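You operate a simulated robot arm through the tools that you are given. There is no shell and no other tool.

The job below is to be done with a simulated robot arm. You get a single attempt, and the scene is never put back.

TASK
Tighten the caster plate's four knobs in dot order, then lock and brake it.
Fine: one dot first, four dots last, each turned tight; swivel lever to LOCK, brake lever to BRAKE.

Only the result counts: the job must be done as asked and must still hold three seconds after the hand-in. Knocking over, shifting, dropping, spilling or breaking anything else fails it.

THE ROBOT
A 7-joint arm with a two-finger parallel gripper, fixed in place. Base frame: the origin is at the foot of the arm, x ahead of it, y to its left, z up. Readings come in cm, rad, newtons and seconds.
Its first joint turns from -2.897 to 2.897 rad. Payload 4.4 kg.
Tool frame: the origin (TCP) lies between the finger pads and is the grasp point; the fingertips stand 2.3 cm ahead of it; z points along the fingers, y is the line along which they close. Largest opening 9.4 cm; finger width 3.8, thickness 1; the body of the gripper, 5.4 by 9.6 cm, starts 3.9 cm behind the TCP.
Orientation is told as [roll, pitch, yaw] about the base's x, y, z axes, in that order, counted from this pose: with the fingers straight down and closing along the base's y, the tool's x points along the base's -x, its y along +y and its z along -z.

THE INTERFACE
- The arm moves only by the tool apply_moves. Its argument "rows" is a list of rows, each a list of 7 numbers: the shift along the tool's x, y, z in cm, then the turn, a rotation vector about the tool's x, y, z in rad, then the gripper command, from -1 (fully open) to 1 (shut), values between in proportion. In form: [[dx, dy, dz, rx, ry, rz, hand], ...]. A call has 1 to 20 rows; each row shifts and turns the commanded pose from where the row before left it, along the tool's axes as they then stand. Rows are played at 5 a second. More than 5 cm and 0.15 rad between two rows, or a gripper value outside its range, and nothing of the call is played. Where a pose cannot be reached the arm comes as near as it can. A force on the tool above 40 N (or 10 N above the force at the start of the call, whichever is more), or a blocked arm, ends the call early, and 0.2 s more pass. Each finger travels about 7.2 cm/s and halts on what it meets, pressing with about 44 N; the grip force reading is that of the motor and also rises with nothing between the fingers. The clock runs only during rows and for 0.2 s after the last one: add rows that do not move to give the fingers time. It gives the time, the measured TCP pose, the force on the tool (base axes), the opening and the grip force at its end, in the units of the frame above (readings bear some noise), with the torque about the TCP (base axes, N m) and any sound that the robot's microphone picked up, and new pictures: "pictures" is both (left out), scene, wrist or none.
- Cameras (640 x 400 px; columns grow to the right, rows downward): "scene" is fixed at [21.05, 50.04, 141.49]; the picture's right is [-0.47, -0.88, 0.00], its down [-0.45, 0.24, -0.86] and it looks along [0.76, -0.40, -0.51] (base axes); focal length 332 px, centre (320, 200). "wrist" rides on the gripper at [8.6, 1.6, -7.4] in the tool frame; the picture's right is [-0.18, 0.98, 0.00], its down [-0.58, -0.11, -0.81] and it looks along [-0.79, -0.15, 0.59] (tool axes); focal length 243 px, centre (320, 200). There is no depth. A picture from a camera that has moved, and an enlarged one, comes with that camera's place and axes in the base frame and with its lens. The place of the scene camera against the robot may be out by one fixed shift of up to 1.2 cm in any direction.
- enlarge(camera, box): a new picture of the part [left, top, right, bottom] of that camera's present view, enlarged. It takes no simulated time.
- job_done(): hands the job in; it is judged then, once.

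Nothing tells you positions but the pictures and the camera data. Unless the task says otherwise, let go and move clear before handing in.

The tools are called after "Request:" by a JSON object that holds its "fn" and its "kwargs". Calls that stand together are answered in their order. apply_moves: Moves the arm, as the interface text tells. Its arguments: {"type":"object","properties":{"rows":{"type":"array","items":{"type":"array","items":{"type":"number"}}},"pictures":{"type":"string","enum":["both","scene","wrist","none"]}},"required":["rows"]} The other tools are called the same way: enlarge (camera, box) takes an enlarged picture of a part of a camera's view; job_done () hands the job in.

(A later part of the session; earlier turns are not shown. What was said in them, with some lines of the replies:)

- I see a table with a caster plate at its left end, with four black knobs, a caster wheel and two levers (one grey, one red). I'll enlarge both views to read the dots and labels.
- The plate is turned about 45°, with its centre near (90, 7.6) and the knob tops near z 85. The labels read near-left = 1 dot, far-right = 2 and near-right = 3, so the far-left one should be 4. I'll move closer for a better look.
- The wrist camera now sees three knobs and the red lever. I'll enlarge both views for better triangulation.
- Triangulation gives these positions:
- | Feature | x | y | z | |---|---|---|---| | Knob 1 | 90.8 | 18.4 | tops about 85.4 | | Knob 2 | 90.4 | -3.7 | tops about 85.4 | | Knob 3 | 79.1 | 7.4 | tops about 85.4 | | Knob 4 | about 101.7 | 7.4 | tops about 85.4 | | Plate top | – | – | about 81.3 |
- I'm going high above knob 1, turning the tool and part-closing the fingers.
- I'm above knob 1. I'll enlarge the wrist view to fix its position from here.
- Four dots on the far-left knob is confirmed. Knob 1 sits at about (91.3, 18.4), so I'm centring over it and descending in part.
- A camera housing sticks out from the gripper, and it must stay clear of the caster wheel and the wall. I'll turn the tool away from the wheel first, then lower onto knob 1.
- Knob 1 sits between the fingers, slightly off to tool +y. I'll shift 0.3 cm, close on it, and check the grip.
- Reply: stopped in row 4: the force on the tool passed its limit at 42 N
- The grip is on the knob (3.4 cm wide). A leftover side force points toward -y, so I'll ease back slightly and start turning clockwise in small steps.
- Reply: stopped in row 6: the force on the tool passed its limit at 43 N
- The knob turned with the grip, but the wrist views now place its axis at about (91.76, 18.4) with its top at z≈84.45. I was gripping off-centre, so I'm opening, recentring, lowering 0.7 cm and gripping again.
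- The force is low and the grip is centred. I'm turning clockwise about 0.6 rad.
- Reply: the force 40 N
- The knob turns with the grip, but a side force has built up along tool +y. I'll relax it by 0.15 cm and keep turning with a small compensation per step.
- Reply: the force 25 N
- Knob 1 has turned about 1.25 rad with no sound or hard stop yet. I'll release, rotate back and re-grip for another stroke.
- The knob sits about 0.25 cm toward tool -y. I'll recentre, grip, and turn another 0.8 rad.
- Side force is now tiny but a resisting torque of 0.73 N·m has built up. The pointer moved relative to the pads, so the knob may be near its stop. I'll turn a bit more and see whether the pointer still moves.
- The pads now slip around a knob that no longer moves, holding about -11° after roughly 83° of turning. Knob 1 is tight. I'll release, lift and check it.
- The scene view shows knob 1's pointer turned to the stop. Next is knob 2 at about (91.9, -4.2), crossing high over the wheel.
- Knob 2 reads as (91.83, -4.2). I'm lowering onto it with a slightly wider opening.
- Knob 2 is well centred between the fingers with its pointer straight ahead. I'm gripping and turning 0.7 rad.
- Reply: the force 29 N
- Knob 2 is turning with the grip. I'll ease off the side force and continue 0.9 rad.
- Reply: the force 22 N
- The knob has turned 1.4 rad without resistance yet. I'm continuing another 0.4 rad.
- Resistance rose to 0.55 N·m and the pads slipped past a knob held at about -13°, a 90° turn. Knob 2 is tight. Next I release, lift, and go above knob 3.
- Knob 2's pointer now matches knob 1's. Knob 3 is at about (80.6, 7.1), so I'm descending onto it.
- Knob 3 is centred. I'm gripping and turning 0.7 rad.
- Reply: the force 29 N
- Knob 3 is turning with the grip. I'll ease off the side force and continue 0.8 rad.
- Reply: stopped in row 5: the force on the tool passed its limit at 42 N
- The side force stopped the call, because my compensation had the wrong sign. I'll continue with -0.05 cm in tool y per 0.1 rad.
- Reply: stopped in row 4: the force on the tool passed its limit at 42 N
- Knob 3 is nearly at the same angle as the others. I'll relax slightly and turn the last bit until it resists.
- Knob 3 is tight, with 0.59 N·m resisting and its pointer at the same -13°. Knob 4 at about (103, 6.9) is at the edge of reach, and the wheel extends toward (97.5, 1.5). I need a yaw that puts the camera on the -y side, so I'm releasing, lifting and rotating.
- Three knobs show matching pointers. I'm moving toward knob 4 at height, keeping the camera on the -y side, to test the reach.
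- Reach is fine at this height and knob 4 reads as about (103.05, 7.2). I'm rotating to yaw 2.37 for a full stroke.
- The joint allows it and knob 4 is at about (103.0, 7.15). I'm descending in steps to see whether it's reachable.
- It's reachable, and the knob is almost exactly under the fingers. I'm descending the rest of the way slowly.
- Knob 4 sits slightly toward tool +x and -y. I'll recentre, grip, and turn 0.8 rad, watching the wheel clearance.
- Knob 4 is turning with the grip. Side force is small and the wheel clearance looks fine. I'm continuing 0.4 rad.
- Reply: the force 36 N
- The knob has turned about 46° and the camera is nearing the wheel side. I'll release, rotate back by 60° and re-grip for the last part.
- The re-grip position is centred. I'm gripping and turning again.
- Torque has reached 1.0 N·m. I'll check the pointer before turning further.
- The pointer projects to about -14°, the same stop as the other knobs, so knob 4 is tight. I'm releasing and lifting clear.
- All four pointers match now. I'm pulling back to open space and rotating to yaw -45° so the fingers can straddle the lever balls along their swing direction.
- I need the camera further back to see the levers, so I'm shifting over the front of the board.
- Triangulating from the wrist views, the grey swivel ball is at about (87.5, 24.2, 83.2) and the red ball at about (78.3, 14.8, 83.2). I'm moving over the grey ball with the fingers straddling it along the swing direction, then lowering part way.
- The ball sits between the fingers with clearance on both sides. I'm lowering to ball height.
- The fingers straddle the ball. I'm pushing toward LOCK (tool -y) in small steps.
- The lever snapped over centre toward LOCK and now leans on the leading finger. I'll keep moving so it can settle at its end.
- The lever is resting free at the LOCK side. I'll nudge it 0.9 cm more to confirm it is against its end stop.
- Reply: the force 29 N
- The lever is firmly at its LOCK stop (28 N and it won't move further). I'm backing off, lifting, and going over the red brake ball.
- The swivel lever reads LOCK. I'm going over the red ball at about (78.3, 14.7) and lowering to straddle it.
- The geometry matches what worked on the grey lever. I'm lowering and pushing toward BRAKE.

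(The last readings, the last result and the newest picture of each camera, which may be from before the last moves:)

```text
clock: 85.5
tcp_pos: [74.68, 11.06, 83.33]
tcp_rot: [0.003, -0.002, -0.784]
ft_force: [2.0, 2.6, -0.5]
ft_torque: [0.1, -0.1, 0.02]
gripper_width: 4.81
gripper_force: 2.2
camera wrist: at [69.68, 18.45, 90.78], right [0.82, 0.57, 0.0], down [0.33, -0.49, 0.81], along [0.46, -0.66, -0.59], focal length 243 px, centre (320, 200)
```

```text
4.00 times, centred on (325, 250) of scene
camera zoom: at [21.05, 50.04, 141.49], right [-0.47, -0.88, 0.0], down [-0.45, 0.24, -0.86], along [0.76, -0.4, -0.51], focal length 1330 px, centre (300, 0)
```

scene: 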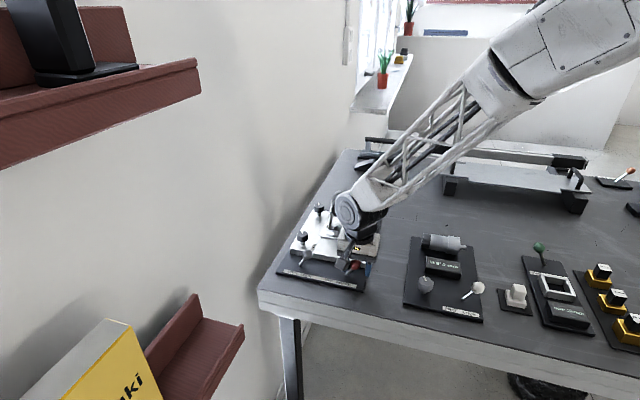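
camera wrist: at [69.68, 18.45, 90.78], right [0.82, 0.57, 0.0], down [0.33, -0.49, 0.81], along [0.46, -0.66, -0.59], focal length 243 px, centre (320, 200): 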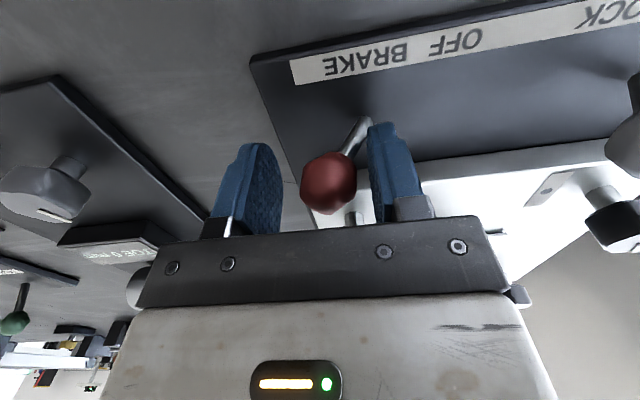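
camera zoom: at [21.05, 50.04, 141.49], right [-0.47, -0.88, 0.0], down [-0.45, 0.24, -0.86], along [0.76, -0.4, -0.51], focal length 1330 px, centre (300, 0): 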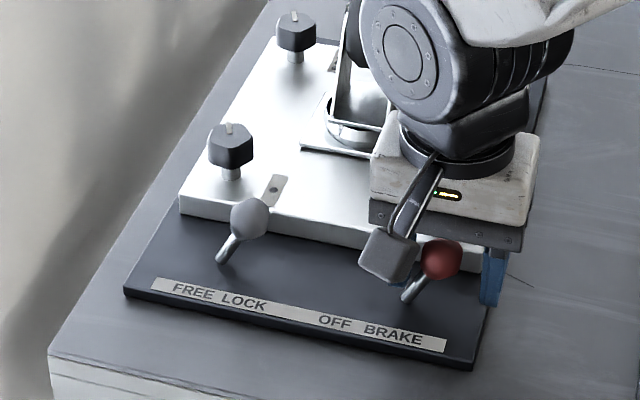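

The red lever has gone over to BRAKE. I'll press once lightly against the stop, back off and lift well clear.

Request:
{"fn": "apply_moves", "kwargs": {"rows": [[0, -0.3, 0, 0, 0, 0, 0.02], [0, -0.1, 0, 0, 0, 0, 0.02], [0, 0.4, 0, 0, 0, 0, 0.02], [0, 0.4, 0, 0, 0, 0, 0.02], [0, 0, -3, 0, 0, 0, 0.02], [0, 0, -4, 0, 0, 0, 0.02], [0, 0, -4, 0, 0, 0, 0.02], [0, 0, -4, 0, 0, 0, 0.02], [0, 0, -4, 0, 0, 0, 0.02], [3, 0, 0, 0, 0, 0, 0.02], [0, 0, 0, 0, 0, 0, 0.02]], "pictures": "both"}}

Request:
{"fn": "enlarge", "kwargs": {"camera": "wrist", "box": [160, 0, 480, 200]}}

Request:
{"fn": "enlarge", "kwargs": {"camera": "scene", "box": [265, 180, 395, 300]}}

```text
clock: 87.9
tcp_pos: [72.97, 13.51, 102.36]
tcp_rot: [0.002, -0.002, -0.785]
ft_force: [0.4, 0.8, -0.2]
ft_torque: [-0.01, -0.02, 0.01]
gripper_width: 4.6
gripper_force: 0.0
camera wrist: at [67.85, 20.85, 109.85], right [0.82, 0.57, 0.0], down [0.33, -0.49, 0.81], along [0.46, -0.66, -0.59], focal length 243 px, centre (320, 200)
```

scene: 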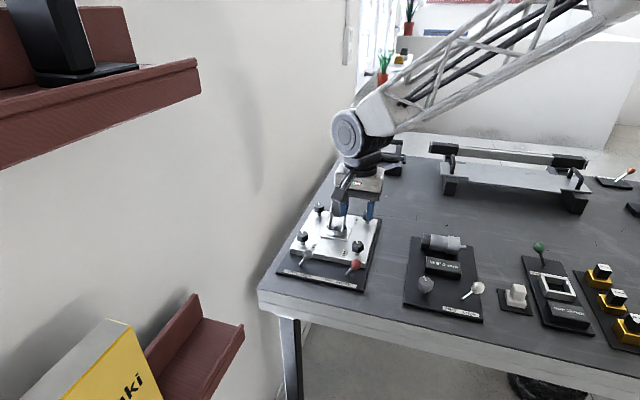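
wrist: 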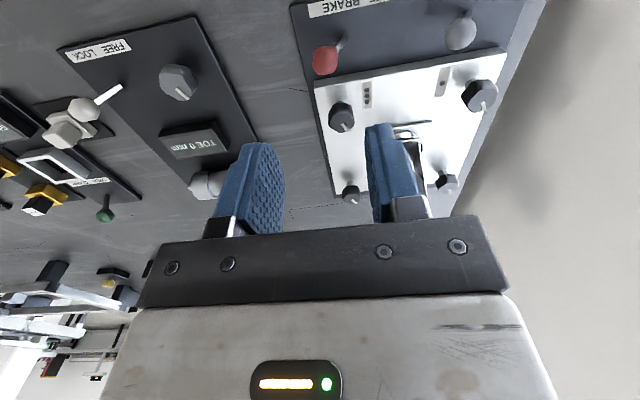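

```text
2.00 times, centred on (320, 100) of wrist
camera zoom: at [67.85, 20.85, 109.85], right [0.82, 0.57, 0.0], down [0.33, -0.49, 0.81], along [0.46, -0.66, -0.59], focal length 485 px, centre (320, 400)
```

zoom: 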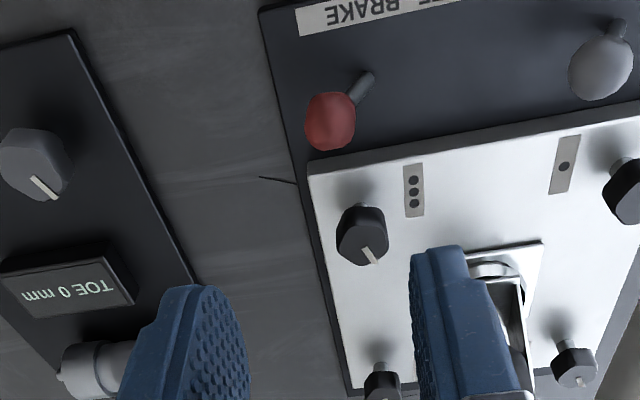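

```text
3.33 times, centred on (330, 240) of scene
camera zoom: at [21.05, 50.04, 141.49], right [-0.47, -0.88, 0.0], down [-0.45, 0.24, -0.86], along [0.76, -0.4, -0.51], focal length 1108 px, centre (287, 67)
```

zoom: 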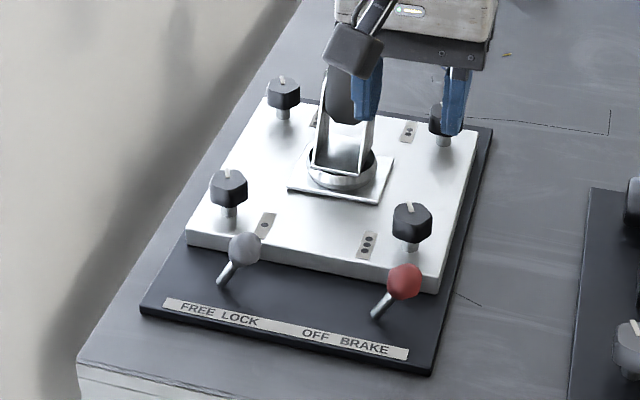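

Both levers read LOCK and BRAKE and all the knob pointers match. I'll retreat a bit further for a final check before handing in.

Request:
{"fn": "apply_moves", "kwargs": {"rows": [[3, -3, -2, 0, 0, 0, 0.02], [3, -3, -2, 0, 0, 0, 0.02], [0, -4, -2, 0, 0, 0, 0.02], [0, -4, 0, 0, 0, 0, 0.02], [0, 0, 0, 0, 0, 0, 0.02]], "pictures": "scene"}}

Request:
{"fn": "enlarge", "kwargs": {"camera": "scene", "box": [265, 180, 395, 300]}}

```text
clock: 89.1
tcp_pos: [58.73, 7.93, 108.42]
tcp_rot: [0.001, -0.002, -0.786]
ft_force: [-0.2, -0.4, 1.2]
ft_torque: [0.02, -0.02, -0.01]
gripper_width: 4.62
gripper_force: 0.0
```

scene: 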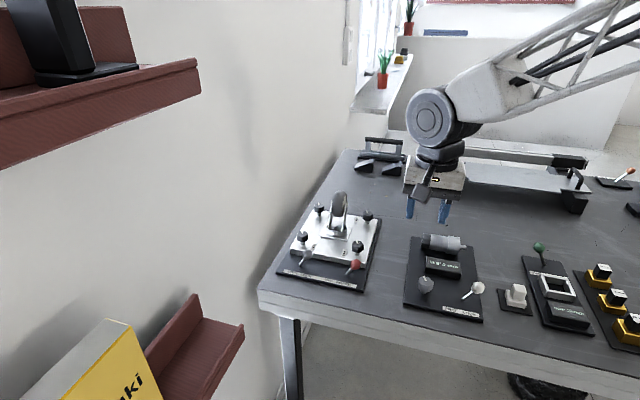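

```text
3.33 times, centred on (330, 240) of scene
camera zoom: at [21.05, 50.04, 141.49], right [-0.47, -0.88, 0.0], down [-0.45, 0.24, -0.86], along [0.76, -0.4, -0.51], focal length 1108 px, centre (287, 67)
```

zoom: 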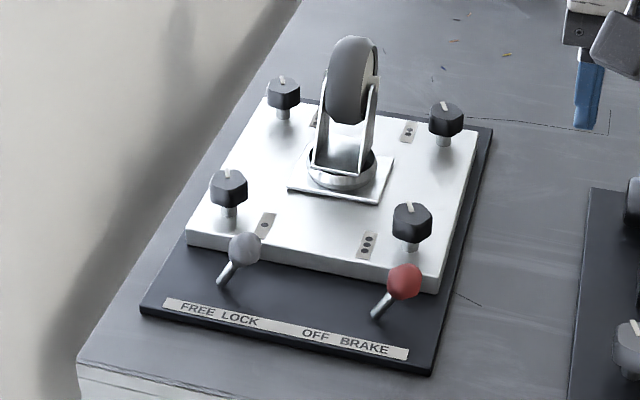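

The four knobs were turned tight in dot order, the swivel lever is at LOCK and the brake lever is at BRAKE. The wheel and everything else look undisturbed, and the arm is clear, so I'm handing in.

Request:
{"fn": "job_done", "kwargs": {}}

```text
The job is handed in.
```

I tightened the caster plate's four knobs in dot order, one to four. I then moved the swivel lever to LOCK and the brake lever to BRAKE. The job is handed in, but I don't have the judged result.

- **Knobs:** Each was turned clockwise about 90° until it stopped turning and the fingers slipped around it. All four pointers now point the same way. Knobs 1 and 4 each took two grips, because of the nearby wall and caster wheel.
- **Levers:** Both flipped over to their new side and stayed there. The swivel lever would not move further when pushed at its stop, and the brake lever was pressed lightly against its stop.
- **Surroundings:** The last camera views show the wheel, plate and neighbouring panels unmoved. The gripper is empty, and the arm is well clear.
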